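You operate a simulated robot arm through the tools that you are given. There is no shell and no other tool. Be economical: measure what you need, move in short steps, check, and stop when the job is done.

The job below is to be done with a simulated two-armed robot. You get a single attempt, and the scene is never put back.

TASK
Pick up the former from the front of the wall bench with one hand, pass it to the other hand and put it on the top of the grey cabinet.

The check looks at the end state, three seconds after you hand in, the way a careful person would. Anything else that was tipped, shoved, dropped, spilled or broken makes it a failure.

THE ROBOT
Two 7-joint arms with two-finger parallel grippers on one trunk, on a base that drives. Base frame: it is fixed to the floor where the robot stands at the start and does not move with it; the origin is under the middle of the robot, x ahead of it, y to its left, z up; the surface under the hand at the start is at about z = 0.86. Units: m, degrees, N and s.
The left shoulder is at the start at [0.02, 0.17, 1.203], the right one opposite. With the tool pointing down near the work surface each hand reaches from about 0.18 to 0.66 m from the robot's upright axis, wherever it stands, measured 20 degrees to its own side. Places, roughly: top of the grey cabinet [0.8, 2.9, 1.7]. Payload 3.8 kg a hand.
The TCP of each hand is the grasp point between the finger pads, 0.03 m short of the fingertips. In the tool frame z runs along the fingers and y along their closing line. The gripper opens to 0.11 m. The fingers are 0.02 m wide and 0.01 m thick; the gripper's body (0.048 by 0.112 m) begins 0.055 m behind the TCP.
Orientation is told as [roll, pitch, yaw] about the base's x, y, z axes, in that order, counted from this pose: with the fingers straight down and closing along the base's y, the tool's x points along the base's -x, its y along +y and its z along -z.

THE INTERFACE
- The arms move only by the tool apply_moves. It takes "left_steps", "right_steps" or both (then of equal length, played together; a hand with none holds still); each is a list of rows, each an object of numbers (a shift or turn left out is 0, a gripper value left out holds the last): "x", "y", "z": the shift along the tool's x, y, z in m; "wx", "wy", "wz": the turn, a rotation vector about the tool's x, y, z in degrees; "claw": the finger opening in m, from 0 to 0.11. In form: [{"x": .., "y": .., "z": .., "wx": .., "wy": .., "wz": .., "claw": ..}, ...]. A call has 1 to 8 rows; each row is the pose to reach, as a shift and turn from the pose commanded when the call began, along the tool's axes at that moment. Each row takes 0.2 s and may step no farther than 0.05 m and 8.6 degrees from the row before; otherwise, or with a gripper value out of range, the whole call is refused. Where a pose cannot be reached the arm comes as near as it can. A force on the tool above 40 N (or 10 N above the force at the start of the call, whichever is more), or a blocked arm, ends the call early, and 0.2 s more pass. Each finger travels about 0.072 m/s and halts on what it meets, pressing with about 36 N; the grip force reading is that of the motor and also rises with nothing between the fingers. The clock runs only during rows and for 0.2 s after the last one: add rows that repeat a pose to give the fingers time. The reply holds the time, the measured pose of the TCP, the force on the tool along the base axes, the opening and the grip force, in the units named above and with some noise, with the torque about the TCP (base axes, N m) and any sound that the robot's microphone picked up.
- Cameras (640 x 400 px; columns grow to the right, rows downward): "scene" is now at [0.1078, 0.0054, 1.3584]; the picture's right is [0.04, -1.00, 0.00], its down [-0.55, -0.02, -0.84] and it looks along [0.84, 0.04, -0.55] (base axes); focal length 273 px, centre (320, 200). "left" rides on the left gripper at [0.072, -0.017, -0.103] in its tool frame; the picture's right is [0.23, 0.97, 0.00], its down [-0.76, 0.18, -0.62] and it looks along [-0.61, 0.14, 0.78] (tool axes); focal length 222 px, centre (320, 200). "right" rides on the right gripper at [0.072, 0.017, -0.103] in its tool frame; the picture's right is [-0.23, 0.97, 0.00], its down [-0.76, -0.18, -0.62] and it looks along [-0.61, -0.14, 0.78] (tool axes); focal length 222 px, centre (320, 200).
- snapshot(camera): a new picture of that camera. It takes no simulated time.
- lift_body(by): slides the trunk up (or, below 0, down) by that many m; the arms and the scene camera ride with it, the base frame stays. It gives what a move gives, with no picture.
- base_move(legs): drives the robot by 1 to 6 legs, each [ahead, turn to the left] in m and degrees, along the robot's own axes; the way and the turn of a leg run together, so that a leg with both is an arc; at most 1.5 m and 180 degrees a leg. The arms and the cameras ride along, it lands a little off, and it stops where it bumps. It gives what a move gives.
- turn_head(pan, tilt): turns the head with the scene camera to pan (to the left, within 80 degrees either way) and tilt (down, from -29 to 69), counted from straight ahead of the robot. It gives what a move gives.
- probe_pixels(camera, pixels): for up to 12 pixels [column, row] of the newest picture of that camera ("zoom" is the newest enlarged one), the place [x, y, z] in the base frame of the surface seen there, good to about 0.003 m. It takes no simulated time.
- enlarge(camera, box): a new picture of the part [left, top, right, bottom] of that camera's present view, enlarged. It takes no simulated time.
- hand_in(): hands the job in; it is judged then, once.

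Go step by step. Measure first, check grasps and placings, and put right what went wrong. The budget is 80 turns and 78 pictures, counting those below and the enlarged ones. Unless the task says otherwise, let go and move clear before handing in, and close with one line.

The tools are called after "Emit:" as a command line: name --argument value ..., lists and objects as JSON in quotes. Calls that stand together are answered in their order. apply_moves: Moves the arms, as the interface text tells. Its arguments: {"type":"object","properties":{"left_steps":{"type":"array"},"right_steps":{"type":"array"}},"required":[]} The other tools are called the same way: lift_body (by) slides the trunk up or down; base_move (legs) drives the base; turn_head (pan, tilt) turns the head that bears the scene camera; snapshot (camera) takes a picture; probe_pixels (camera, pixels) gives the place of the surface under pixels of a picture; enlarge (camera, box) takes an enlarged picture of a part of a camera's view; hand_in () hands the job in.

At the start:

```text
clock: 0.0
left_ee_pos: [0.4802, 0.2468, 1.1272]
left_tool_rot: [0.0, 0.0, 0.1]
left_contact_force: [-1.3, -0.2, -0.2]
left_torque: [0.03, 0.01, 0.02]
left_gripper_width: 0.1099
left_grip_force: 0.0
right_ee_pos: [0.5233, -0.226, 1.1538]
right_tool_rot: [0.0, -0.1, 0.1]
right_contact_force: [-0.1, -0.1, -0.2]
right_torque: [-0.01, -0.02, -0.02]
right_gripper_width: 0.1097
right_grip_force: 0.0
trunk travel left (down, up): [-0.3, 0.27]
robot x, y, heading: [0.0056, 0.0022, 0.2]
head pan, tilt: [2.5, 33.2]
```

scene: 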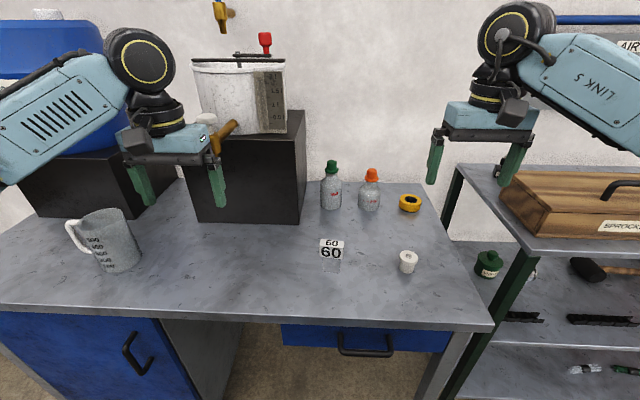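
right: 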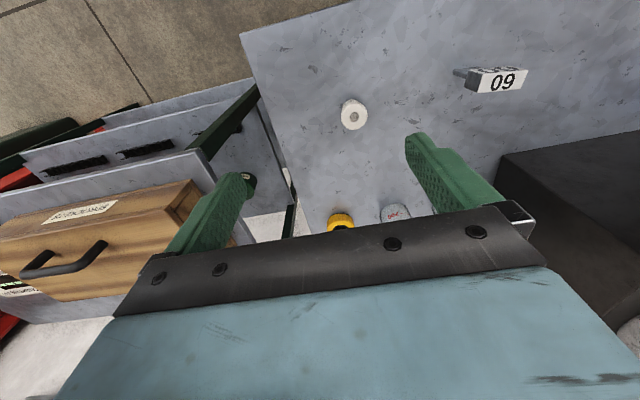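
left: 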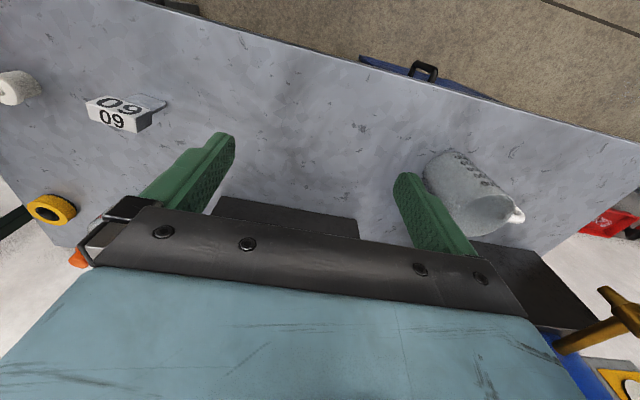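

The pictures show a bench ahead with a white spool-like thing at (408,262), a "60" block at (331,250) and a mug. I'll enlarge these to find out which is the former.

Emit:
enlarge --camera "scene" --box '[290, 220, 450, 320]'

Emit:
probe_pixels --camera "scene" --pixels '[[408, 254], [408, 268], [331, 243], [331, 253], [331, 268], [118, 240], [200, 307], [480, 325], [10, 290], [410, 197], [331, 185], [370, 190]]'

Emit:
turn_head --pan 75 --tilt 5

Emit:
snapshot --camera "scene"

```text
4.00 times, centred on (370, 270) of scene
```

zoom: 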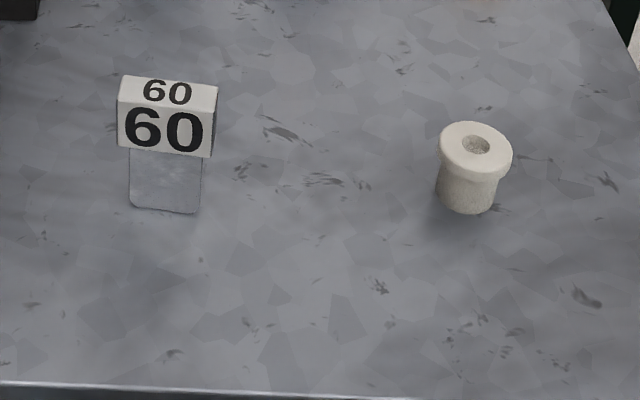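

```text
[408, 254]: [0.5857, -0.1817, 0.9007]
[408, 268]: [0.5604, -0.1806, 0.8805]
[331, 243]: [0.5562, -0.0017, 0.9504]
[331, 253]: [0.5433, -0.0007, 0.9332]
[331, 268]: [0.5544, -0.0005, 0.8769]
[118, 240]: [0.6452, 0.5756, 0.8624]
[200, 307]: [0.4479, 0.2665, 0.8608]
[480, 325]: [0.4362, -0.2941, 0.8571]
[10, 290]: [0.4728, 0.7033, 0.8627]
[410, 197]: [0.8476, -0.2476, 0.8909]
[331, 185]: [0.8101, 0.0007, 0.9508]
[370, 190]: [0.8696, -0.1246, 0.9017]
```

```text
clock: 1.4
left_ee_pos: [0.48, 0.2452, 1.1264]
left_tool_rot: [0.0, 0.0, 0.1]
left_contact_force: [0.2, -0.2, -0.5]
left_torque: [-0.01, 0.01, -0.02]
left_gripper_width: 0.1096
left_grip_force: 0.1
right_ee_pos: [0.5255, -0.2263, 1.1531]
right_tool_rot: [0.1, 0.0, 0.0]
right_contact_force: [-0.8, -0.6, 0.7]
right_torque: [0.01, -0.01, 0.04]
right_gripper_width: 0.1099
right_grip_force: 0.0
trunk travel left (down, up): [-0.3, 0.27]
robot x, y, heading: [-0.0005, 0.0025, 0.0]
head pan, tilt: [75.0, 5.0]
```

```text
73 pictures are left
```

scene: 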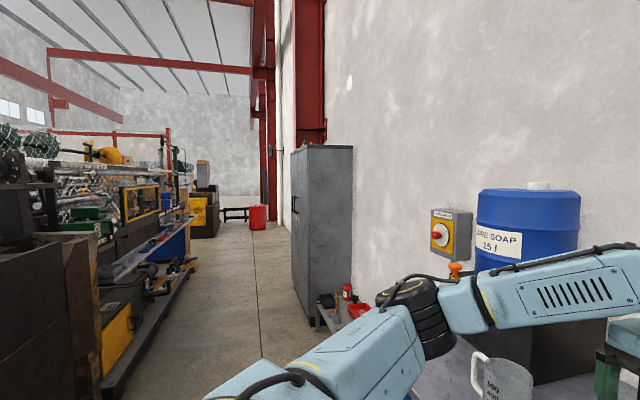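

The candidates are the white collared cylinder and the "60" block on a plate. I'll look more closely at both, and at the rest of the bench, before choosing.

Emit:
turn_head --pan -10 --tilt 45

Emit:
enlarge --camera "right" --box '[310, 80, 390, 130]'

Emit:
enlarge --camera "right" --box '[440, 45, 540, 107]'

Emit:
snapshot --camera "scene"

```text
clock: 3.0
left_ee_pos: [0.4815, 0.2446, 1.1268]
left_tool_rot: [0.0, 0.0, 0.1]
left_contact_force: [0.7, 1.0, 0.0]
left_torque: [-0.01, 0.02, 0.01]
left_gripper_width: 0.1099
left_grip_force: 0.1
right_ee_pos: [0.5239, -0.226, 1.1536]
right_tool_rot: [0.1, 0.0, -0.1]
right_contact_force: [-1.3, -0.4, -1.0]
right_torque: [0.0, -0.01, 0.01]
right_gripper_width: 0.1102
right_grip_force: 0.0
trunk travel left (down, up): [-0.3, 0.27]
robot x, y, heading: [0.0018, -0.001, 0.0]
head pan, tilt: [-10.0, 45.0]
```

```text
8.00 times, centred on (350, 105) of right
```

zoom: 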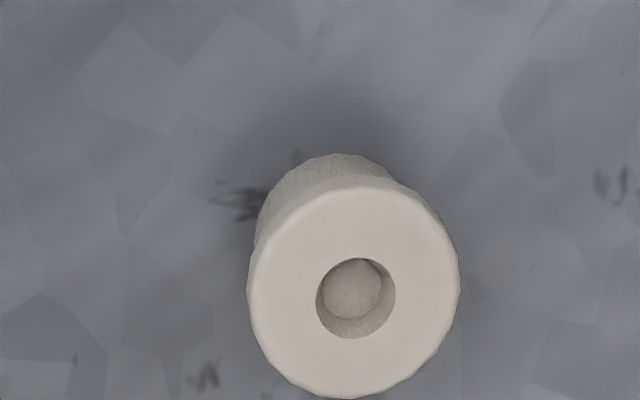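

```text
6.40 times, centred on (490, 76) of right
```

zoom: 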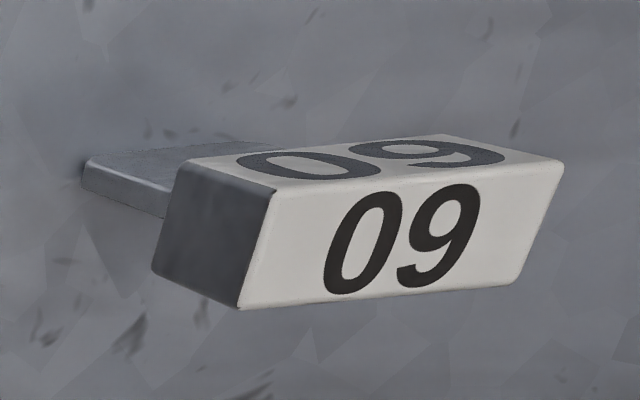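

```text
70 pictures are left
```

scene: 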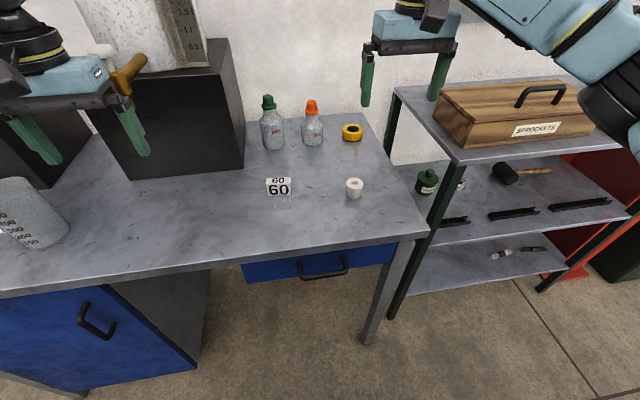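

The white piece has a collar and a bore, and the 60 piece is a plate with a numbered head. I'll look at both from the other hand camera and enlarge the scene view further.

Emit:
enlarge --camera "left" --box '[70, 70, 190, 145]'

Emit:
enlarge --camera "scene" --box '[322, 168, 386, 208]'

Emit:
enlarge --camera "scene" --box '[246, 168, 310, 208]'

```text
5.33 times, centred on (130, 108) of left
```

zoom: 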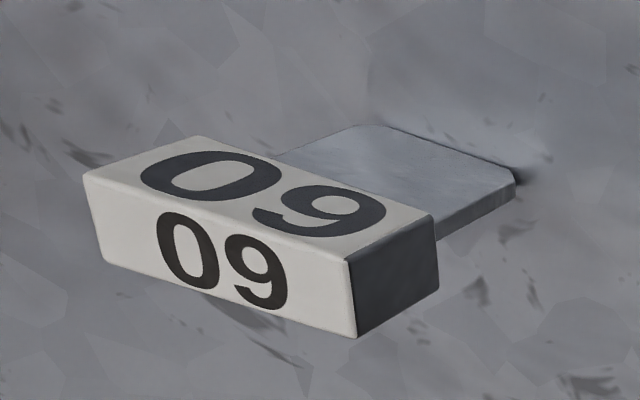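

```text
10.00 times, centred on (354, 188) of scene
```

zoom: 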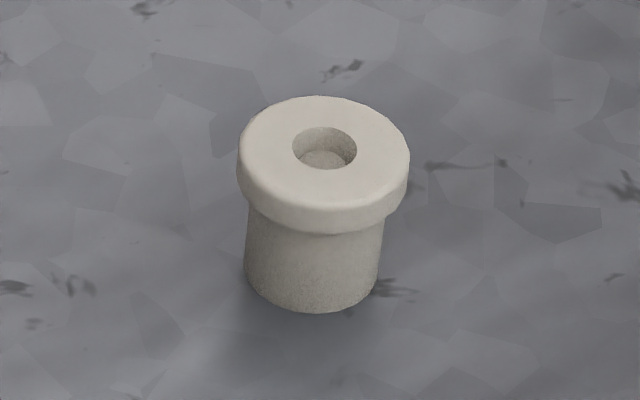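

```text
10.00 times, centred on (278, 188) of scene
```

zoom: 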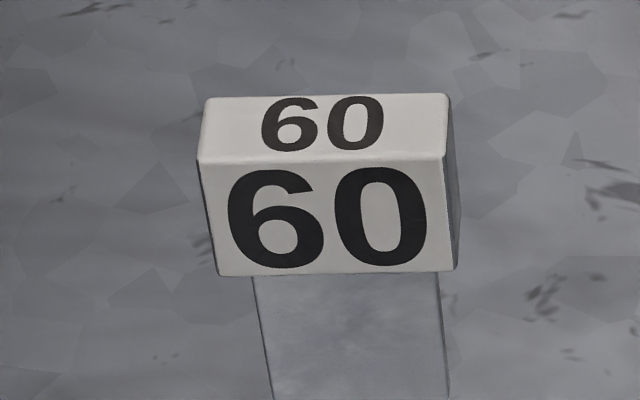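

Both are still possible, so I want context from the rest of the bench, the tank and the left part before deciding.

Emit:
turn_head --pan 20 --tilt 15

Emit:
snapshot --camera "scene"

Emit:
turn_head --pan 55 --tilt 30

Emit:
snapshot --camera "scene"

Emit:
turn_head --pan -45 --tilt 20

Emit:
snapshot --camera "scene"

```text
clock: 4.0
left_ee_pos: [0.482, 0.2455, 1.1272]
left_tool_rot: [0.0, 0.0, 0.0]
left_contact_force: [0.6, -0.1, -0.4]
left_torque: [0.03, 0.01, 0.01]
left_gripper_width: 0.11
left_grip_force: 0.1
right_ee_pos: [0.5232, -0.2251, 1.1522]
right_tool_rot: [0.0, 0.0, 0.0]
right_contact_force: [0.6, -0.9, 0.1]
right_torque: [-0.04, -0.02, 0.03]
right_gripper_width: 0.1102
right_grip_force: 0.0
trunk travel left (down, up): [-0.3, 0.27]
robot x, y, heading: [-0.0029, -0.0002, -0.0]
head pan, tilt: [20.0, 15.0]
```

```text
66 pictures are left
```

scene: 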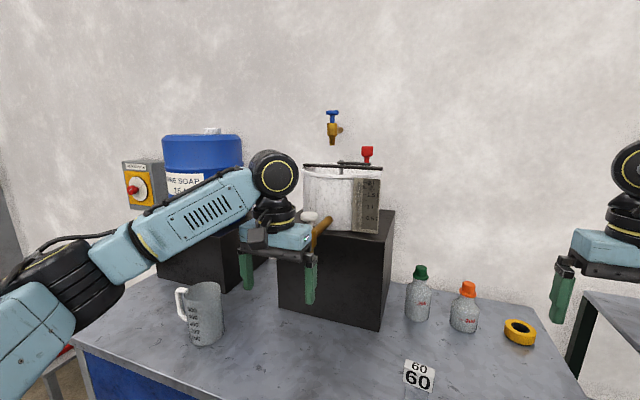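

```text
clock: 5.0
left_ee_pos: [0.4812, 0.2451, 1.1261]
left_tool_rot: [0.1, 0.1, 0.1]
left_contact_force: [-0.3, 0.3, 0.0]
left_torque: [0.01, -0.02, 0.02]
left_gripper_width: 0.11
left_grip_force: 0.1
right_ee_pos: [0.5255, -0.2278, 1.1534]
right_tool_rot: [0.0, 0.0, 0.0]
right_contact_force: [-0.3, -0.7, 0.8]
right_torque: [-0.02, 0.03, 0.01]
right_gripper_width: 0.11
right_grip_force: 0.0
trunk travel left (down, up): [-0.3, 0.27]
robot x, y, heading: [-0.0022, -0.0017, -0.2]
head pan, tilt: [55.0, 30.0]
```

```text
65 pictures are left
```

scene: 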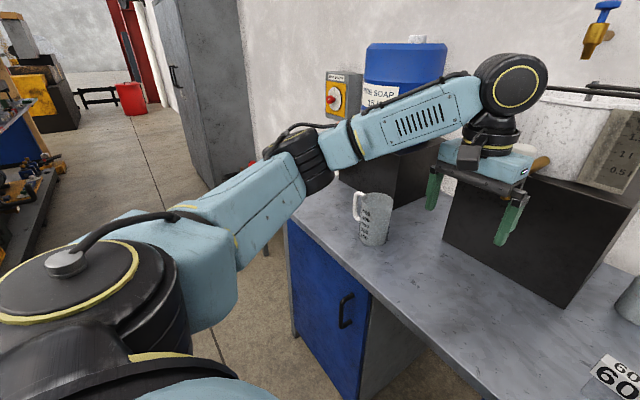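

```text
clock: 6.8
left_ee_pos: [0.4816, 0.2452, 1.126]
left_tool_rot: [0.0, -0.1, 0.1]
left_contact_force: [1.1, -0.1, 0.3]
left_torque: [0.01, 0.0, 0.01]
left_gripper_width: 0.1099
left_grip_force: 0.1
right_ee_pos: [0.5247, -0.2279, 1.1532]
right_tool_rot: [0.0, 0.0, 0.0]
right_contact_force: [0.5, -0.1, 0.4]
right_torque: [0.02, 0.02, 0.04]
right_gripper_width: 0.11
right_grip_force: 0.1
trunk travel left (down, up): [-0.3, 0.27]
robot x, y, heading: [-0.0003, 0.0015, 0.0]
head pan, tilt: [-45.0, 20.0]
```

```text
64 pictures are left
```

scene: 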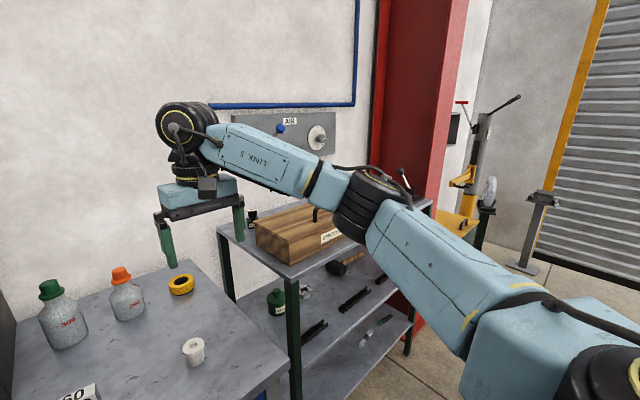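

The context doesn't settle it, so I want a low side view of both pieces. I'll raise the hands, then lower the trunk so the head camera looks at them nearly level.

Emit:
apply_moves --left_steps '[{"z": -0.04}, {"z": -0.08}, {"z": -0.12}, {"z": -0.16}, {"z": -0.2}, {"z": -0.24}, {"z": -0.27}]' --right_steps '[{"z": -0.04}, {"z": -0.08}, {"z": -0.12}, {"z": -0.16}, {"z": -0.2}, {"z": -0.24}, {"z": -0.27}]'

Emit:
turn_head --pan -8 --tilt 20

```text
clock: 8.3
left_ee_pos: [0.4813, 0.2427, 1.3984]
left_tool_rot: [0.1, -0.2, 0.1]
left_contact_force: [-0.4, 0.0, 0.1]
left_torque: [0.02, 0.03, -0.01]
left_gripper_width: 0.11
left_grip_force: 0.1
right_ee_pos: [0.5034, -0.2322, 1.394]
right_tool_rot: [0.2, -0.2, 0.0]
right_contact_force: [0.7, -0.7, 0.1]
right_torque: [0.04, -0.02, 0.01]
right_gripper_width: 0.1101
right_grip_force: 0.1
right hand out of reach, approached as far as the arm can: row 6, 7
trunk travel left (down, up): [-0.3, 0.27]
robot x, y, heading: [0.0012, -0.0035, 0.1]
head pan, tilt: [-45.0, 20.0]
```

```text
clock: 9.4
left_ee_pos: [0.4807, 0.246, 1.3976]
left_tool_rot: [0.1, 0.0, 0.0]
left_contact_force: [0.5, -0.4, -0.1]
left_torque: [0.02, 0.04, 0.01]
left_gripper_width: 0.1101
left_grip_force: 0.1
right_ee_pos: [0.5043, -0.2277, 1.3934]
right_tool_rot: [0.0, -0.1, 0.0]
right_contact_force: [-0.8, -0.2, -0.5]
right_torque: [-0.02, -0.03, 0.0]
right_gripper_width: 0.1101
right_grip_force: 0.1
trunk travel left (down, up): [-0.3, 0.27]
robot x, y, heading: [-0.0002, -0.0001, -0.1]
head pan, tilt: [-8.0, 20.0]
```

The hands are up and clear. I'll lower the trunk by 0.24 m for the side view.

Emit:
lift_body --by -0.24

Emit:
snapshot --camera "scene"

Emit:
enlarge --camera "scene" --box '[240, 160, 432, 280]'

```text
clock: 11.9
left_ee_pos: [0.4817, 0.2458, 1.1574]
left_tool_rot: [-0.2, -0.1, 0.0]
left_contact_force: [0.0, 0.5, 0.2]
left_torque: [0.01, 0.01, -0.02]
left_gripper_width: 0.1098
left_grip_force: 0.0
right_ee_pos: [0.5048, -0.2282, 1.1541]
right_tool_rot: [0.0, -0.2, -0.1]
right_contact_force: [1.1, -0.6, -0.2]
right_torque: [-0.01, 0.0, 0.01]
right_gripper_width: 0.11
right_grip_force: 0.1
trunk travel left (down, up): [-0.06, 0.51]
robot x, y, heading: [-0.0014, -0.0008, -0.1]
head pan, tilt: [-8.0, 20.0]
```

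```text
63 pictures are left
```

scene: 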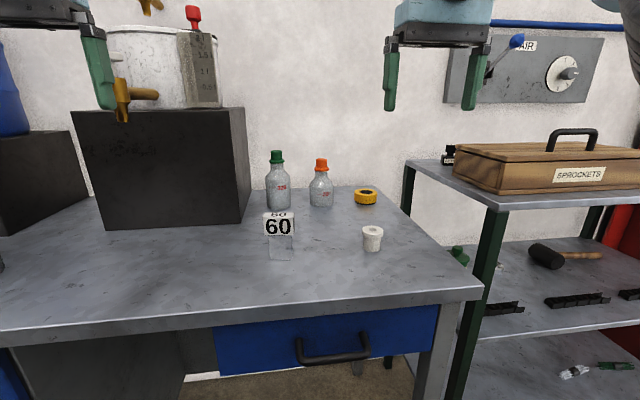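

```text
3.33 times, centred on (336, 220) of scene
```

zoom: 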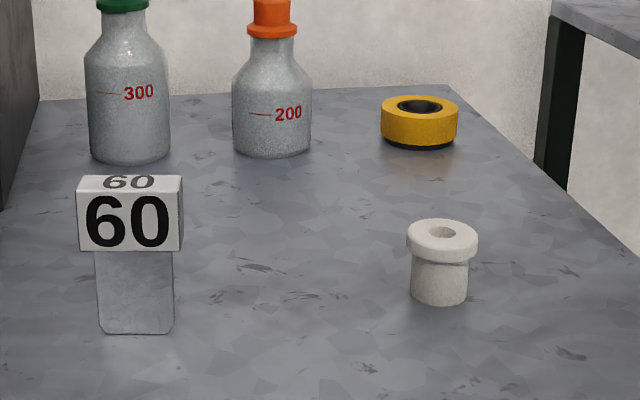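

The low view shows the bottle marks (300, 200), the 60 piece with its head and blade, and the white single-collar piece. I'll measure both.

Emit:
probe_pixels --camera "zoom" --pixels '[[80, 220], [178, 220], [128, 246], [128, 180], [100, 290], [170, 290], [134, 328], [408, 240], [476, 240], [414, 280], [466, 280], [440, 298]]'

Emit:
enlarge --camera "scene" --box '[352, 218, 400, 248]'

Emit:
enlarge --camera "scene" --box '[70, 0, 262, 120]'

```text
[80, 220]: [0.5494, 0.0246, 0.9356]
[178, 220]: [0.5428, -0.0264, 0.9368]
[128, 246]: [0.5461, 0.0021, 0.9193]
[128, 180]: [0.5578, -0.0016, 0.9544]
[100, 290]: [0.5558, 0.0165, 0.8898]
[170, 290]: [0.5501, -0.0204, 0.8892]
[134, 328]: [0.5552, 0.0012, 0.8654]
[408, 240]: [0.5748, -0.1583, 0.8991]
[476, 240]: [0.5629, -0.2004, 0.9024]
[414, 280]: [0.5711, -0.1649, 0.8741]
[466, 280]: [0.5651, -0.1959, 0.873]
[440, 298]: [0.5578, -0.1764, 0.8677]
```

```text
13.33 times, centred on (376, 233) of scene
```

zoom: 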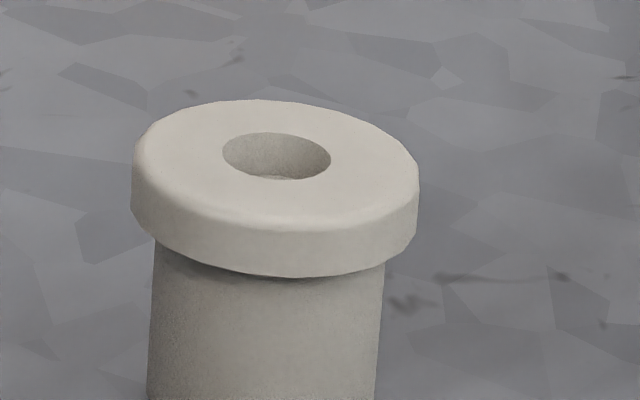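

```text
3.33 times, centred on (166, 60) of scene
```

zoom: 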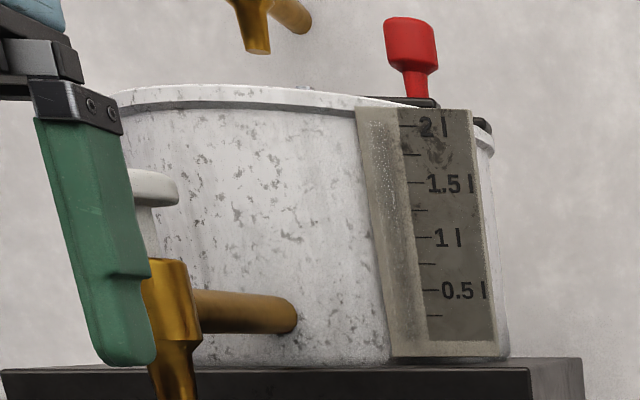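

The 60 piece has a 55 mm head and a 40 mm blade with chamfered corners. The white piece is a Ø44/Ø34 collared plug, about 45 mm tall. I'll check the black rails on the right shelf and the other fixtures for something either piece belongs to.

Emit:
enlarge --camera "scene" --box '[432, 210, 640, 340]'

Emit:
turn_head --pan -40 --tilt 25

Emit:
snapshot --camera "scene"

Emit:
turn_head --pan 76 --tilt 8

Emit:
snapshot --camera "scene"

Emit:
enlarge --camera "scene" --box '[0, 100, 240, 250]'

```text
3.08 times, centred on (536, 275) of scene
```

zoom: 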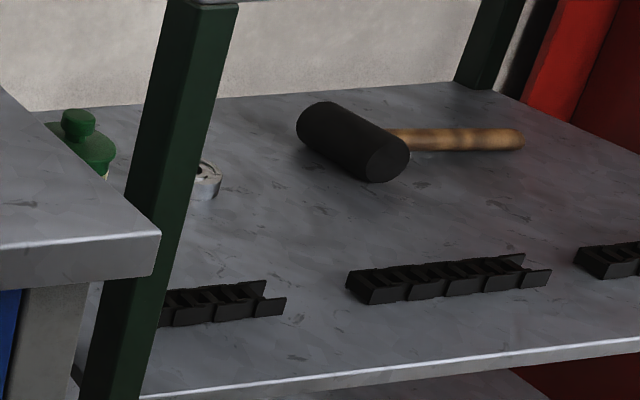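

```text
clock: 12.8
left_ee_pos: [0.4818, 0.2466, 1.1568]
left_tool_rot: [0.0, -0.1, 0.2]
left_contact_force: [-0.4, 0.1, -0.1]
left_torque: [-0.03, 0.01, 0.0]
left_gripper_width: 0.1102
left_grip_force: 0.1
right_ee_pos: [0.5044, -0.2283, 1.1527]
right_tool_rot: [0.1, -0.1, 0.0]
right_contact_force: [0.3, 0.0, 0.1]
right_torque: [-0.01, -0.03, 0.03]
right_gripper_width: 0.1099
right_grip_force: 0.0
trunk travel left (down, up): [-0.06, 0.51]
robot x, y, heading: [-0.0012, -0.0018, 0.3]
head pan, tilt: [-40.0, 25.0]
```

```text
58 pictures are left
```

scene: 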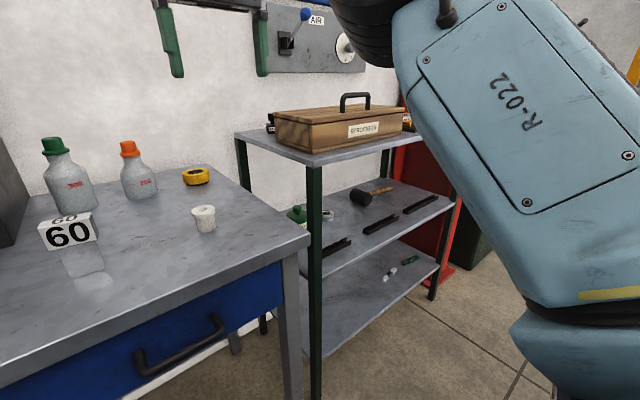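

```text
clock: 14.8
left_ee_pos: [0.482, 0.2454, 1.1579]
left_tool_rot: [0.0, 0.0, 0.1]
left_contact_force: [0.3, 0.4, -0.3]
left_torque: [0.02, 0.0, 0.03]
left_gripper_width: 0.1102
left_grip_force: 0.1
right_ee_pos: [0.5042, -0.2273, 1.1528]
right_tool_rot: [-0.1, 0.0, 0.0]
right_contact_force: [-0.4, 0.3, -0.1]
right_torque: [0.0, -0.02, 0.01]
right_gripper_width: 0.1099
right_grip_force: 0.0
trunk travel left (down, up): [-0.06, 0.51]
robot x, y, heading: [0.0016, 0.0003, 0.2]
head pan, tilt: [76.0, 8.0]
```

```text
57 pictures are left
```

scene: 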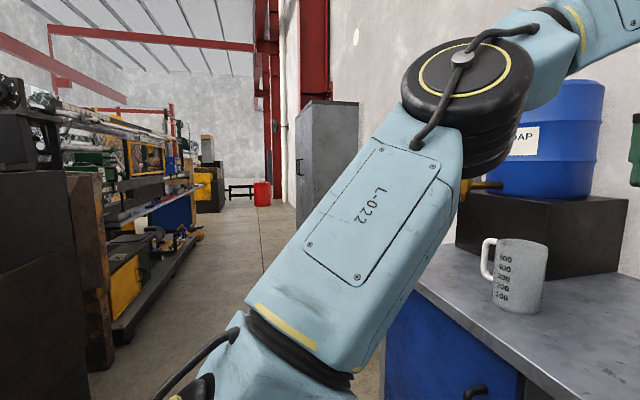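

```text
2.67 times, centred on (120, 175) of scene
```

zoom: 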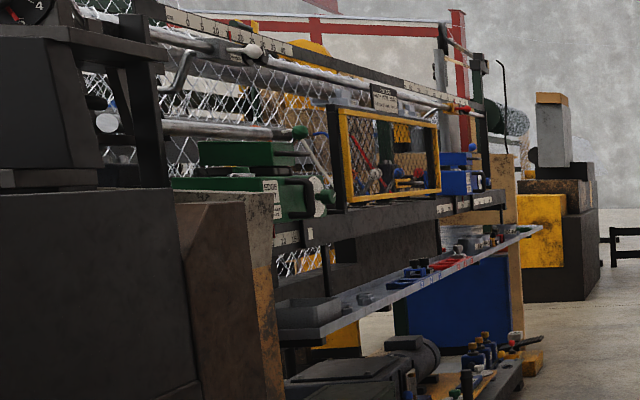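

The machine opposite is a chain-link weaving machine. Its former is the flat blade the wire is wound on, sized by mesh, so the former is the blade with the "60" head at about [0.555, 0, 0.86–0.954]. I'll raise the trunk again and measure its depth and yaw from above.

Emit:
lift_body --by 0.24

Emit:
turn_head --pan 0 --tilt 50

Emit:
apply_moves --right_steps '[{"z": 0.04}, {"z": 0.08, "y": 0.03}, {"z": 0.12, "y": 0.06}, {"z": 0.16, "y": 0.09}, {"z": 0.2, "y": 0.12}]'

Emit:
enlarge --camera "scene" --box '[240, 100, 400, 200]'

Emit:
snapshot --camera "right"

```text
clock: 17.3
left_ee_pos: [0.4819, 0.2464, 1.3971]
left_tool_rot: [0.0, 0.0, 0.1]
left_contact_force: [-0.5, 0.4, -0.4]
left_torque: [-0.01, 0.0, -0.02]
left_gripper_width: 0.1099
left_grip_force: 0.0
right_ee_pos: [0.5041, -0.2283, 1.3931]
right_tool_rot: [0.0, 0.0, 0.0]
right_contact_force: [0.5, 0.4, 0.2]
right_torque: [-0.01, -0.01, -0.02]
right_gripper_width: 0.1097
right_grip_force: 0.1
trunk travel left (down, up): [-0.3, 0.27]
robot x, y, heading: [0.0005, -0.002, 0.2]
head pan, tilt: [76.0, 8.0]
```

```text
clock: 18.8
left_ee_pos: [0.4806, 0.2464, 1.398]
left_tool_rot: [-0.1, 0.0, 0.1]
left_contact_force: [0.3, 0.5, 0.1]
left_torque: [-0.01, -0.02, -0.01]
left_gripper_width: 0.1099
left_grip_force: 0.0
right_ee_pos: [0.5052, -0.2278, 1.3937]
right_tool_rot: [0.0, 0.0, 0.0]
right_contact_force: [0.0, -0.5, 0.9]
right_torque: [0.0, 0.01, 0.01]
right_gripper_width: 0.1099
right_grip_force: 0.1
trunk travel left (down, up): [-0.3, 0.27]
robot x, y, heading: [0.0, 0.0011, -0.1]
head pan, tilt: [0.0, 50.0]
```

```text
clock: 20.0
left_ee_pos: [0.4818, 0.2469, 1.3985]
left_tool_rot: [0.1, 0.0, 0.1]
left_contact_force: [0.8, 0.4, 0.6]
left_torque: [0.02, 0.0, 0.02]
left_gripper_width: 0.1103
left_grip_force: 0.0
right_ee_pos: [0.5036, -0.107, 1.1955]
right_tool_rot: [0.0, -0.2, -0.1]
right_contact_force: [-0.2, 0.1, -0.4]
right_torque: [0.01, 0.0, 0.0]
right_gripper_width: 0.1102
right_grip_force: 0.1
trunk travel left (down, up): [-0.3, 0.27]
robot x, y, heading: [-0.0014, 0.0007, -0.2]
head pan, tilt: [0.0, 50.0]
```

```text
4.00 times, centred on (320, 150) of scene
```

zoom: 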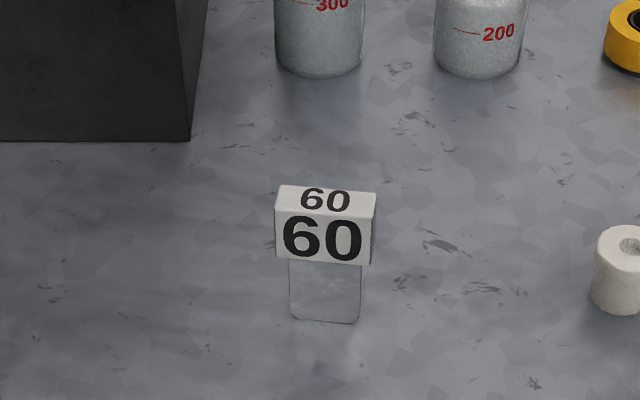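

```text
54 pictures are left
```

right: 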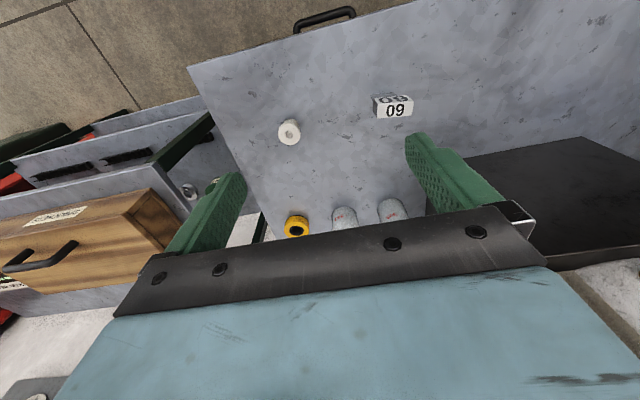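

The former shows at zoom (325,225), with its top face between rows 186 and 212. I'll probe the head's corners.

Emit:
probe_pixels --camera "zoom" --pixels '[[283, 189], [374, 195], [328, 190], [279, 207], [370, 214], [326, 209], [325, 230], [283, 235], [367, 240], [325, 300], [300, 300], [350, 300]]'

Emit:
probe_pixels --camera "right" --pixels '[[375, 104], [411, 107], [379, 117], [412, 113], [395, 117], [395, 105], [395, 97]]'

```text
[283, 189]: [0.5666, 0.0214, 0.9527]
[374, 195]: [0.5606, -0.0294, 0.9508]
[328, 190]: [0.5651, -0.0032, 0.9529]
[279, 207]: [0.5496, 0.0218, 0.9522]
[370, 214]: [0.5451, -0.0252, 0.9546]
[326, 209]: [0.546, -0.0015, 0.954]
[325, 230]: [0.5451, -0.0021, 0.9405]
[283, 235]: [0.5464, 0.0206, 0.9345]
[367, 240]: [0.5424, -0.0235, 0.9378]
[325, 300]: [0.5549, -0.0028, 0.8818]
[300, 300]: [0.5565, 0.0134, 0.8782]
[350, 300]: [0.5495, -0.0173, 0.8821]
```

```text
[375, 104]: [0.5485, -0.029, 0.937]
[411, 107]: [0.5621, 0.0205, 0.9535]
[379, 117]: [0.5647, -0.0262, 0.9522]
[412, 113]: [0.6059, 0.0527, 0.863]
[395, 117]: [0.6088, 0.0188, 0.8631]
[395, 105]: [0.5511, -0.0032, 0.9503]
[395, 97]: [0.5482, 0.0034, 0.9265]
```

The head centre is at about [0.557, −0.002], spans z 0.918–0.953, and is yawed −7°. I'll move the right hand above it with a +7° turn about tool z.

Emit:
apply_moves --right_steps '[{"x": -0.018, "y": 0.035, "wz": 3}, {"x": -0.036, "y": 0.07, "wz": 7}, {"x": -0.0534, "y": 0.105, "wz": 7}, {"x": -0.0534, "y": 0.105, "z": 0.045, "wz": 7}, {"x": -0.0534, "y": 0.105, "z": 0.09, "wz": 7}, {"x": -0.0534, "y": 0.105, "z": 0.135, "wz": 7}, {"x": -0.0534, "y": 0.105, "z": 0.16, "wz": 7}, {"x": -0.0534, "y": 0.105, "z": 0.18, "wz": 7}]'

Emit:
snapshot --camera "right"

Emit:
snapshot --camera "scene"

```text
clock: 21.8
left_ee_pos: [0.481, 0.2463, 1.3964]
left_tool_rot: [0.0, 0.0, 0.1]
left_contact_force: [0.6, 0.5, -0.5]
left_torque: [0.01, -0.01, -0.03]
left_gripper_width: 0.1101
left_grip_force: 0.1
right_ee_pos: [0.5579, -0.0031, 1.0114]
right_tool_rot: [0.0, -0.1, -7.0]
right_contact_force: [0.0, -0.5, 0.1]
right_torque: [-0.01, 0.02, 0.02]
right_gripper_width: 0.1101
right_grip_force: 0.1
trunk travel left (down, up): [-0.3, 0.27]
robot x, y, heading: [-0.0039, 0.0016, 0.1]
head pan, tilt: [0.0, 50.0]
```

```text
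53 pictures are left
```

right: 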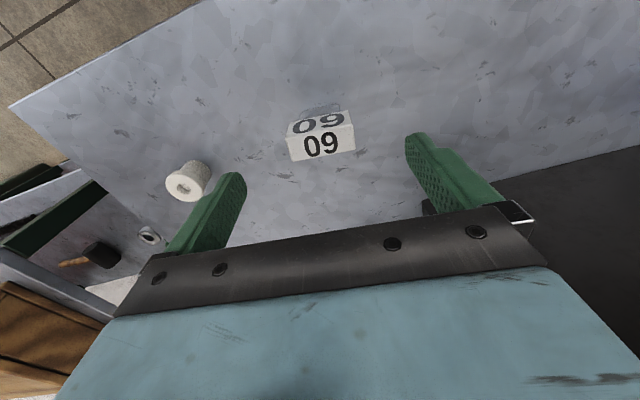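

```text
52 pictures are left
```

scene: 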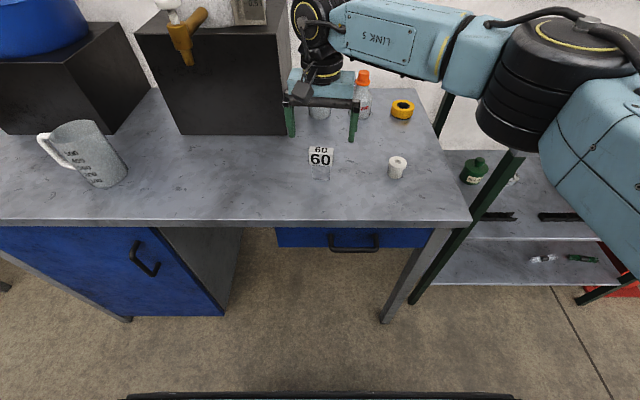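

The head (320,137) sits centred between the fingers. I'll descend to z≈0.943 and close.

Emit:
apply_moves --right_steps '[{"z": 0.03}, {"z": 0.055}, {"z": 0.068}, {"z": 0.068}, {"z": 0.068, "claw": 0.03}, {"z": 0.068, "claw": 0.03}, {"z": 0.068, "claw": 0.03}, {"z": 0.068, "claw": 0.03}]'

Emit:
snapshot --camera "right"

```text
clock: 23.6
left_ee_pos: [0.481, 0.2452, 1.3974]
left_tool_rot: [0.0, 0.0, 0.2]
left_contact_force: [0.4, 0.0, -0.3]
left_torque: [0.04, 0.0, 0.0]
left_gripper_width: 0.1098
left_grip_force: 0.1
right_ee_pos: [0.5605, -0.0015, 0.9444]
right_tool_rot: [0.0, -0.1, -7.0]
right_contact_force: [-0.1, -0.3, 0.5]
right_torque: [-0.04, 0.01, -0.03]
right_gripper_width: 0.0538
right_grip_force: 35.8
trunk travel left (down, up): [-0.3, 0.27]
robot x, y, heading: [0.0023, -0.003, 0.0]
head pan, tilt: [0.0, 50.0]
```

```text
51 pictures are left
```

right: 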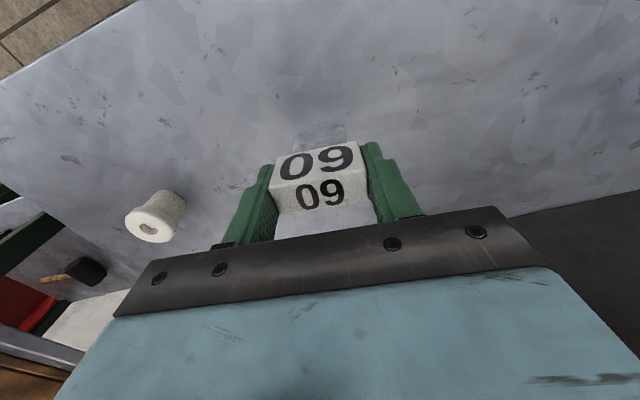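

The head is gripped at 0.054 m with 36 N. I'll lift straight up.

Emit:
apply_moves --right_steps '[{"z": -0.02}, {"z": -0.06}, {"z": -0.1}, {"z": -0.14}, {"z": -0.18}, {"z": -0.21}, {"z": -0.23}]'

Emit:
snapshot --camera "scene"

```text
clock: 25.2
left_ee_pos: [0.4811, 0.2461, 1.3978]
left_tool_rot: [-0.1, 0.0, 0.1]
left_contact_force: [-0.5, -0.5, 0.0]
left_torque: [0.03, 0.01, 0.02]
left_gripper_width: 0.1103
left_grip_force: 0.0
right_ee_pos: [0.5576, -0.0012, 1.176]
right_tool_rot: [0.1, -0.1, -7.0]
right_contact_force: [0.7, -0.3, -2.6]
right_torque: [0.0, 0.0, -0.01]
right_gripper_width: 0.0536
right_grip_force: 36.7
trunk travel left (down, up): [-0.3, 0.27]
robot x, y, heading: [0.0011, 0.0038, 0.0]
head pan, tilt: [0.0, 50.0]
```

```text
50 pictures are left
```

scene: 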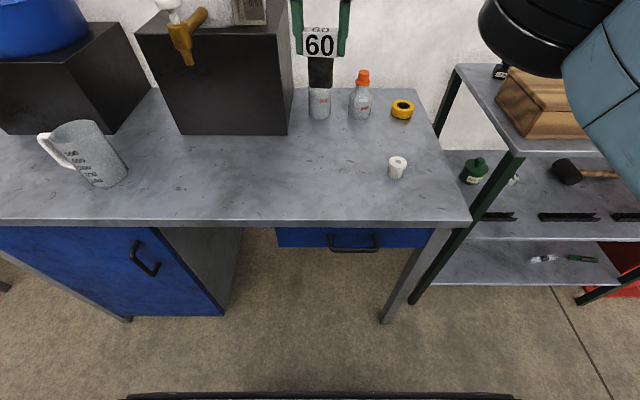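

The former is held clear of the bench. Before the handover I'd like to back away for arm room, so I'll check the aisle behind and to the left.

Emit:
turn_head --pan 80 --tilt 20

Emit:
snapshot --camera "scene"

Emit:
probe_pixels --camera "scene" --pixels '[[10, 300], [60, 300], [100, 330], [130, 300], [160, 260], [290, 150], [320, 150], [300, 250], [345, 100], [200, 300], [5, 380], [180, 200]]'

```text
clock: 26.7
left_ee_pos: [0.481, 0.2457, 1.3972]
left_tool_rot: [0.0, 0.0, 0.0]
left_contact_force: [-0.9, 0.1, 0.3]
left_torque: [-0.03, -0.02, 0.01]
left_gripper_width: 0.1101
left_grip_force: 0.0
right_ee_pos: [0.5588, -0.0024, 1.1757]
right_tool_rot: [0.1, -0.1, -7.0]
right_contact_force: [-0.2, -0.2, -2.2]
right_torque: [0.0, 0.0, -0.01]
right_gripper_width: 0.0538
right_grip_force: 35.6
trunk travel left (down, up): [-0.3, 0.27]
robot x, y, heading: [-0.0002, 0.0001, -0.1]
head pan, tilt: [80.0, 20.0]
```

```text
49 pictures are left
```

scene: 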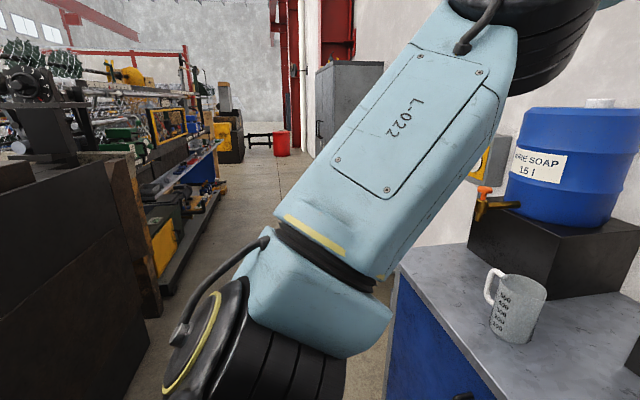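

```text
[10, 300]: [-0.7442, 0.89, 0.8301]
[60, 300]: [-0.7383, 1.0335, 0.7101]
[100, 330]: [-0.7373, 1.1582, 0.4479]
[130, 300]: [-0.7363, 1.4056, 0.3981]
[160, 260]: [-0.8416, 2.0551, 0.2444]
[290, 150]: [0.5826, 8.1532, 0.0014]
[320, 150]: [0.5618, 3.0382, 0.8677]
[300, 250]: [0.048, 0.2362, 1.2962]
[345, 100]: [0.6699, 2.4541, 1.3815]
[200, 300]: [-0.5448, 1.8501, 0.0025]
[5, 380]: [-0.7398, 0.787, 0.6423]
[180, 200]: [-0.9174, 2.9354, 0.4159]
```

The aisle is free, with the machine at x≈−0.74 and the cabinet front at x≈0.56, y 2.45 and beyond. I'll back off 0.15 m, then bring the right hand to a handover pose and pitch the left hand forward.

Emit:
base_move --legs '[[-0.15, 0]]'

Emit:
apply_moves --left_steps '[{"wy": -8.5, "z": 0.02}, {"wy": -17, "z": 0.04}, {"wy": -25.5, "z": 0.06}, {"wy": -34, "z": 0.08}, {"wy": -42.5, "z": 0.1}, {"wy": -51, "z": 0.12}, {"wy": -59.5, "z": 0.14}, {"wy": -68, "z": 0.16}]' --right_steps '[{"x": 0.008, "y": -0.015, "wz": -4}, {"x": 0.016, "y": -0.03, "wz": -8}, {"x": 0.024, "y": -0.045, "wz": -12}, {"x": 0.032, "y": -0.06, "wz": -16}, {"x": 0.04, "y": -0.075, "wz": -20}, {"x": 0.048, "y": -0.0865, "wz": -24}, {"x": 0.048, "y": -0.0865, "wz": -29}, {"x": 0.048, "y": -0.0865, "wz": -29}]'

Emit:
apply_moves --left_steps '[{"wy": -7.4}, {"wy": -14.8}, {"wy": -22}]'

```text
clock: 28.1
left_ee_pos: [0.335, 0.2449, 1.398]
left_tool_rot: [0.1, 0.0, 0.0]
left_contact_force: [-0.6, 0.7, 0.7]
left_torque: [-0.01, -0.01, -0.02]
left_gripper_width: 0.1101
left_grip_force: 0.1
right_ee_pos: [0.4116, -0.0018, 1.1767]
right_tool_rot: [-0.1, -0.2, -7.1]
right_contact_force: [0.1, 0.4, -2.2]
right_torque: [0.01, 0.02, 0.0]
right_gripper_width: 0.0539
right_grip_force: 36.2
trunk travel left (down, up): [-0.3, 0.27]
robot x, y, heading: [-0.1415, 0.0004, 0.0]
head pan, tilt: [80.0, 20.0]
```

```text
clock: 29.9
left_ee_pos: [0.3355, 0.2464, 1.2379]
left_tool_rot: [-0.3, -68.1, 0.2]
left_contact_force: [0.1, 0.1, -0.4]
left_torque: [0.02, -0.04, -0.05]
left_gripper_width: 0.1102
left_grip_force: 0.0
right_ee_pos: [0.3546, -0.0824, 1.1752]
right_tool_rot: [-0.1, -0.1, 22.1]
right_contact_force: [-0.1, -0.8, -2.5]
right_torque: [-0.03, 0.02, 0.03]
right_gripper_width: 0.0538
right_grip_force: 35.8
trunk travel left (down, up): [-0.3, 0.27]
robot x, y, heading: [-0.1467, -0.0023, -0.1]
head pan, tilt: [80.0, 20.0]
```

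```text
clock: 30.7
left_ee_pos: [0.3361, 0.2463, 1.2377]
left_tool_rot: [-162.0, -89.9, 162.0]
left_contact_force: [-0.5, 0.2, 1.3]
left_torque: [-0.01, -0.03, 0.0]
left_gripper_width: 0.11
left_grip_force: 0.1
right_ee_pos: [0.3562, -0.0817, 1.1752]
right_tool_rot: [-0.2, -0.1, 21.8]
right_contact_force: [0.0, 0.3, -3.2]
right_torque: [0.02, 0.01, -0.04]
right_gripper_width: 0.054
right_grip_force: 36.1
trunk travel left (down, up): [-0.3, 0.27]
robot x, y, heading: [-0.1478, -0.0009, 0.1]
head pan, tilt: [80.0, 20.0]
```

Both moves succeeded. The right hand holds the former at yaw 22°, and the left hand is horizontal. I'll turn the left hand 68° to the right so its fingers lie along the blade's width, keeping clear of the right hand.

Emit:
apply_moves --left_steps '[{"wx": 8.5, "x": 0.005, "y": -0.003, "z": -0.007}, {"wx": 17, "x": 0.01, "y": -0.006, "z": -0.014}, {"wx": 25.5, "x": 0.015, "y": -0.009, "z": -0.021}, {"wx": 34, "x": 0.02, "y": -0.013, "z": -0.028}, {"wx": 42.5, "x": 0.025, "y": -0.016, "z": -0.035}, {"wx": 51, "x": 0.03, "y": -0.02, "z": -0.042}, {"wx": 59.5, "x": 0.034, "y": -0.023, "z": -0.049}, {"wx": 68, "x": 0.038, "y": -0.026, "z": -0.056}]'

Emit:
apply_moves --left_steps '[{"wy": 7.5}, {"wy": 15}]'

Emit:
turn_head --pan 0 --tilt 30

Emit:
snapshot --camera "scene"

Emit:
snapshot --camera "left"

```text
clock: 32.5
left_ee_pos: [0.2795, 0.2186, 1.2012]
left_tool_rot: [103.5, -89.9, -171.5]
left_contact_force: [1.3, 0.4, 0.5]
left_torque: [0.03, 0.0, 0.04]
left_gripper_width: 0.11
left_grip_force: 0.2
left hand out of reach, approached as far as the arm can: row 6
right_ee_pos: [0.3546, -0.0828, 1.1752]
right_tool_rot: [-0.1, 0.0, 22.0]
right_contact_force: [0.0, -0.5, -1.4]
right_torque: [0.02, -0.04, -0.03]
right_gripper_width: 0.0537
right_grip_force: 36.0
trunk travel left (down, up): [-0.3, 0.27]
robot x, y, heading: [-0.1431, -0.0003, -0.0]
head pan, tilt: [80.0, 20.0]
```

```text
clock: 33.1
left_ee_pos: [0.279, 0.2198, 1.1995]
left_tool_rot: [-0.3, -75.0, -67.8]
left_contact_force: [1.0, 0.3, -0.2]
left_torque: [0.0, 0.04, -0.01]
left_gripper_width: 0.1098
left_grip_force: 0.0
right_ee_pos: [0.3542, -0.0813, 1.1749]
right_tool_rot: [0.0, -0.1, 21.9]
right_contact_force: [-0.7, 0.5, -2.0]
right_torque: [-0.02, -0.01, -0.03]
right_gripper_width: 0.0535
right_grip_force: 35.6
trunk travel left (down, up): [-0.3, 0.27]
robot x, y, heading: [-0.1458, 0.004, -0.4]
head pan, tilt: [80.0, 20.0]
```

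```text
clock: 34.6
left_ee_pos: [0.2804, 0.2205, 1.2005]
left_tool_rot: [-0.2, -75.0, -67.8]
left_contact_force: [-0.1, -0.2, -0.1]
left_torque: [0.02, -0.03, -0.03]
left_gripper_width: 0.1103
left_grip_force: 0.0
right_ee_pos: [0.3539, -0.0812, 1.1744]
right_tool_rot: [0.0, -0.1, 21.9]
right_contact_force: [0.3, 0.3, -1.7]
right_torque: [0.01, 0.02, -0.01]
right_gripper_width: 0.0537
right_grip_force: 36.0
trunk travel left (down, up): [-0.3, 0.27]
robot x, y, heading: [-0.145, 0.0027, -0.1]
head pan, tilt: [0.0, 30.0]
```

```text
48 pictures are left
```

scene: 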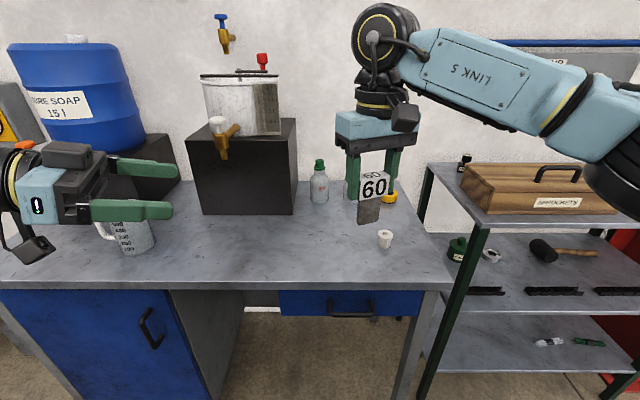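

```text
47 pictures are left
```

left: 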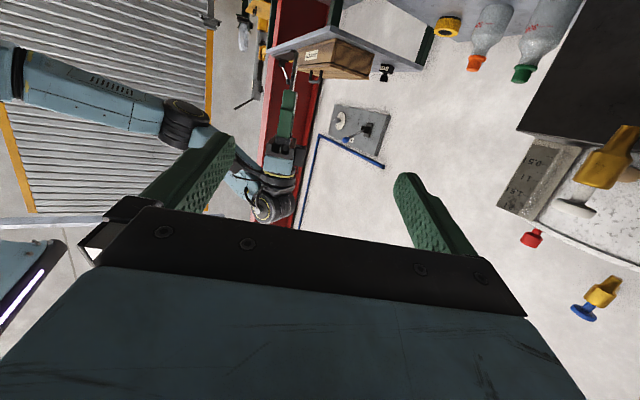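

The former hangs vertical under the right hand at (370,195), and the left hand is level and pointing at it. I'll probe the blade for exact alignment.

Emit:
enlarge --camera "scene" --box '[334, 155, 414, 230]'

```text
5.33 times, centred on (374, 192) of scene
```

zoom: 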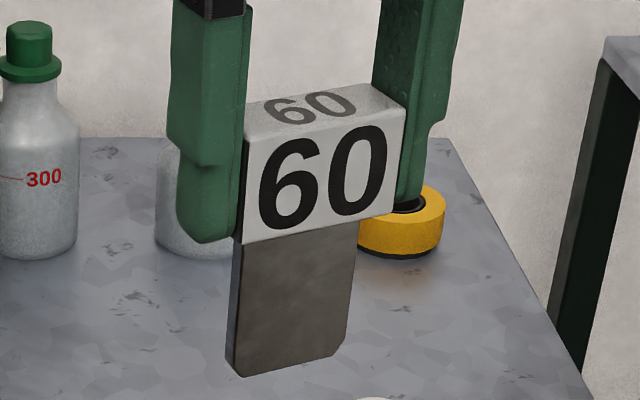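

Emit:
probe_pixels --camera "zoom" --pixels '[[250, 300], [340, 290], [295, 300], [237, 300], [233, 320], [295, 260], [295, 355], [245, 368], [260, 235], [390, 205], [210, 225], [320, 180]]'

```text
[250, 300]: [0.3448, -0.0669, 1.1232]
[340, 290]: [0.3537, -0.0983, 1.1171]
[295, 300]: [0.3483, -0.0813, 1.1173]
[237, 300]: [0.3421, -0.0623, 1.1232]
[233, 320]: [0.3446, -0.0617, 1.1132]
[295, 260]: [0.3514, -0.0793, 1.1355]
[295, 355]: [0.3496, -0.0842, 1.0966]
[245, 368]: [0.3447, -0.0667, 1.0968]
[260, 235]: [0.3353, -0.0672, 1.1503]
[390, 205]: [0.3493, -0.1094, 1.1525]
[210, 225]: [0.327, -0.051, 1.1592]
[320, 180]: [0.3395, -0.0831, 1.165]
```

The blade centre is at [0.352, −0.080], with its foot at z≈1.092. The left hand needs tool y −0.046 and tool z +0.309, so I'll line up first and stop 0.1 m short.

Emit:
apply_moves --left_steps '[{"y": -0.02, "z": 0.03}, {"y": -0.046, "x": 0.003, "z": 0.06}, {"y": -0.046, "x": 0.003, "z": 0.1}, {"y": -0.046, "x": 0.003, "z": 0.14}, {"y": -0.046, "x": 0.003, "z": 0.18}, {"y": -0.046, "x": 0.003, "z": 0.21}]'

Emit:
snapshot --camera "scene"

Emit:
snapshot --camera "left"

```text
clock: 36.0
left_ee_pos: [0.3121, 0.0118, 1.1414]
left_tool_rot: [0.0, -75.0, -68.0]
left_contact_force: [-0.1, -0.7, 0.0]
left_torque: [0.01, 0.0, 0.02]
left_gripper_width: 0.11
left_grip_force: 0.1
right_ee_pos: [0.3551, -0.0819, 1.1754]
right_tool_rot: [0.1, 0.0, 21.9]
right_contact_force: [1.3, 0.6, -2.9]
right_torque: [0.03, 0.02, -0.01]
right_gripper_width: 0.0538
right_grip_force: 36.0
trunk travel left (down, up): [-0.3, 0.27]
robot x, y, heading: [-0.1475, 0.0014, -0.3]
head pan, tilt: [0.0, 30.0]
```

```text
45 pictures are left
```

scene: 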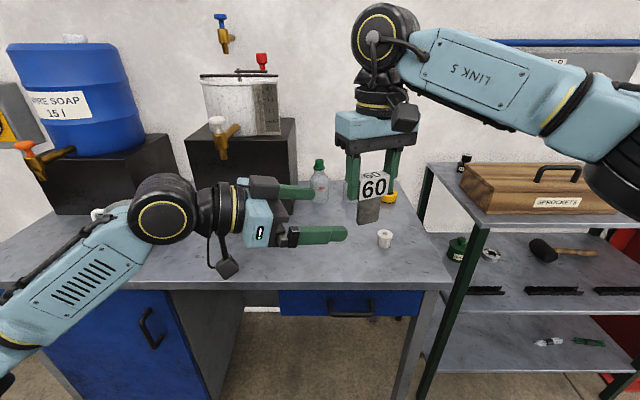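

```text
44 pictures are left
```

left: 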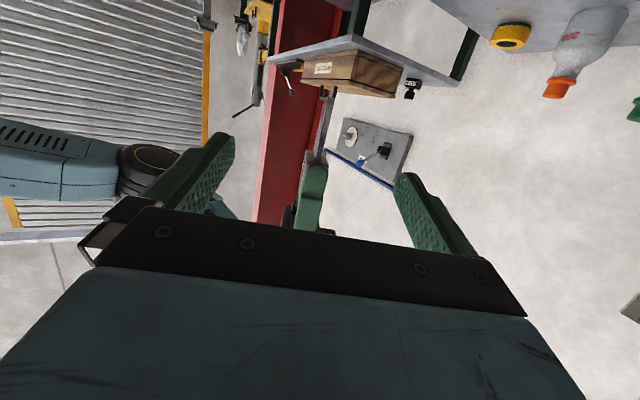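

The right-hand finger sits centred at (313,200) between the left fingers. I'll advance the remaining 0.095 m without closing.

Emit:
apply_moves --left_steps '[{"y": 0.0025, "z": 0.03}, {"y": 0.0025, "z": 0.06}, {"y": 0.0025, "z": 0.08}, {"y": 0.0025, "z": 0.095}]'

Emit:
enlarge --camera "scene" --box '[280, 130, 440, 250]'

```text
clock: 37.0
left_ee_pos: [0.3496, -0.0692, 1.1172]
left_tool_rot: [-0.1, -75.0, -67.9]
left_contact_force: [0.2, -0.2, 0.0]
left_torque: [0.02, 0.02, 0.0]
left_gripper_width: 0.1099
left_grip_force: 0.1
right_ee_pos: [0.3547, -0.0816, 1.1753]
right_tool_rot: [-0.1, -0.1, 21.9]
right_contact_force: [0.1, -0.3, -1.5]
right_torque: [-0.01, 0.02, 0.0]
right_gripper_width: 0.0536
right_grip_force: 36.2
trunk travel left (down, up): [-0.3, 0.27]
robot x, y, heading: [-0.1467, -0.0025, -0.2]
head pan, tilt: [0.0, 30.0]
```

```text
3.33 times, centred on (360, 190) of scene
```

zoom: 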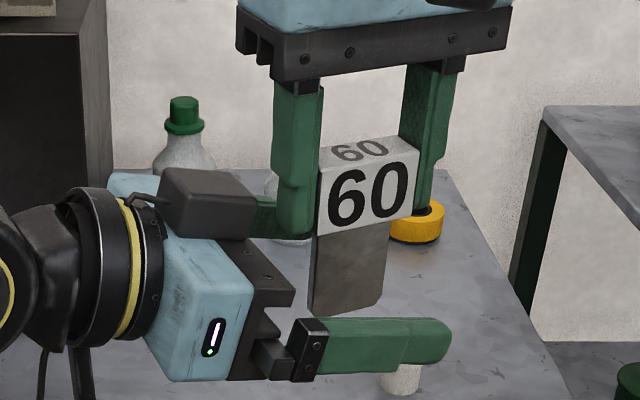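

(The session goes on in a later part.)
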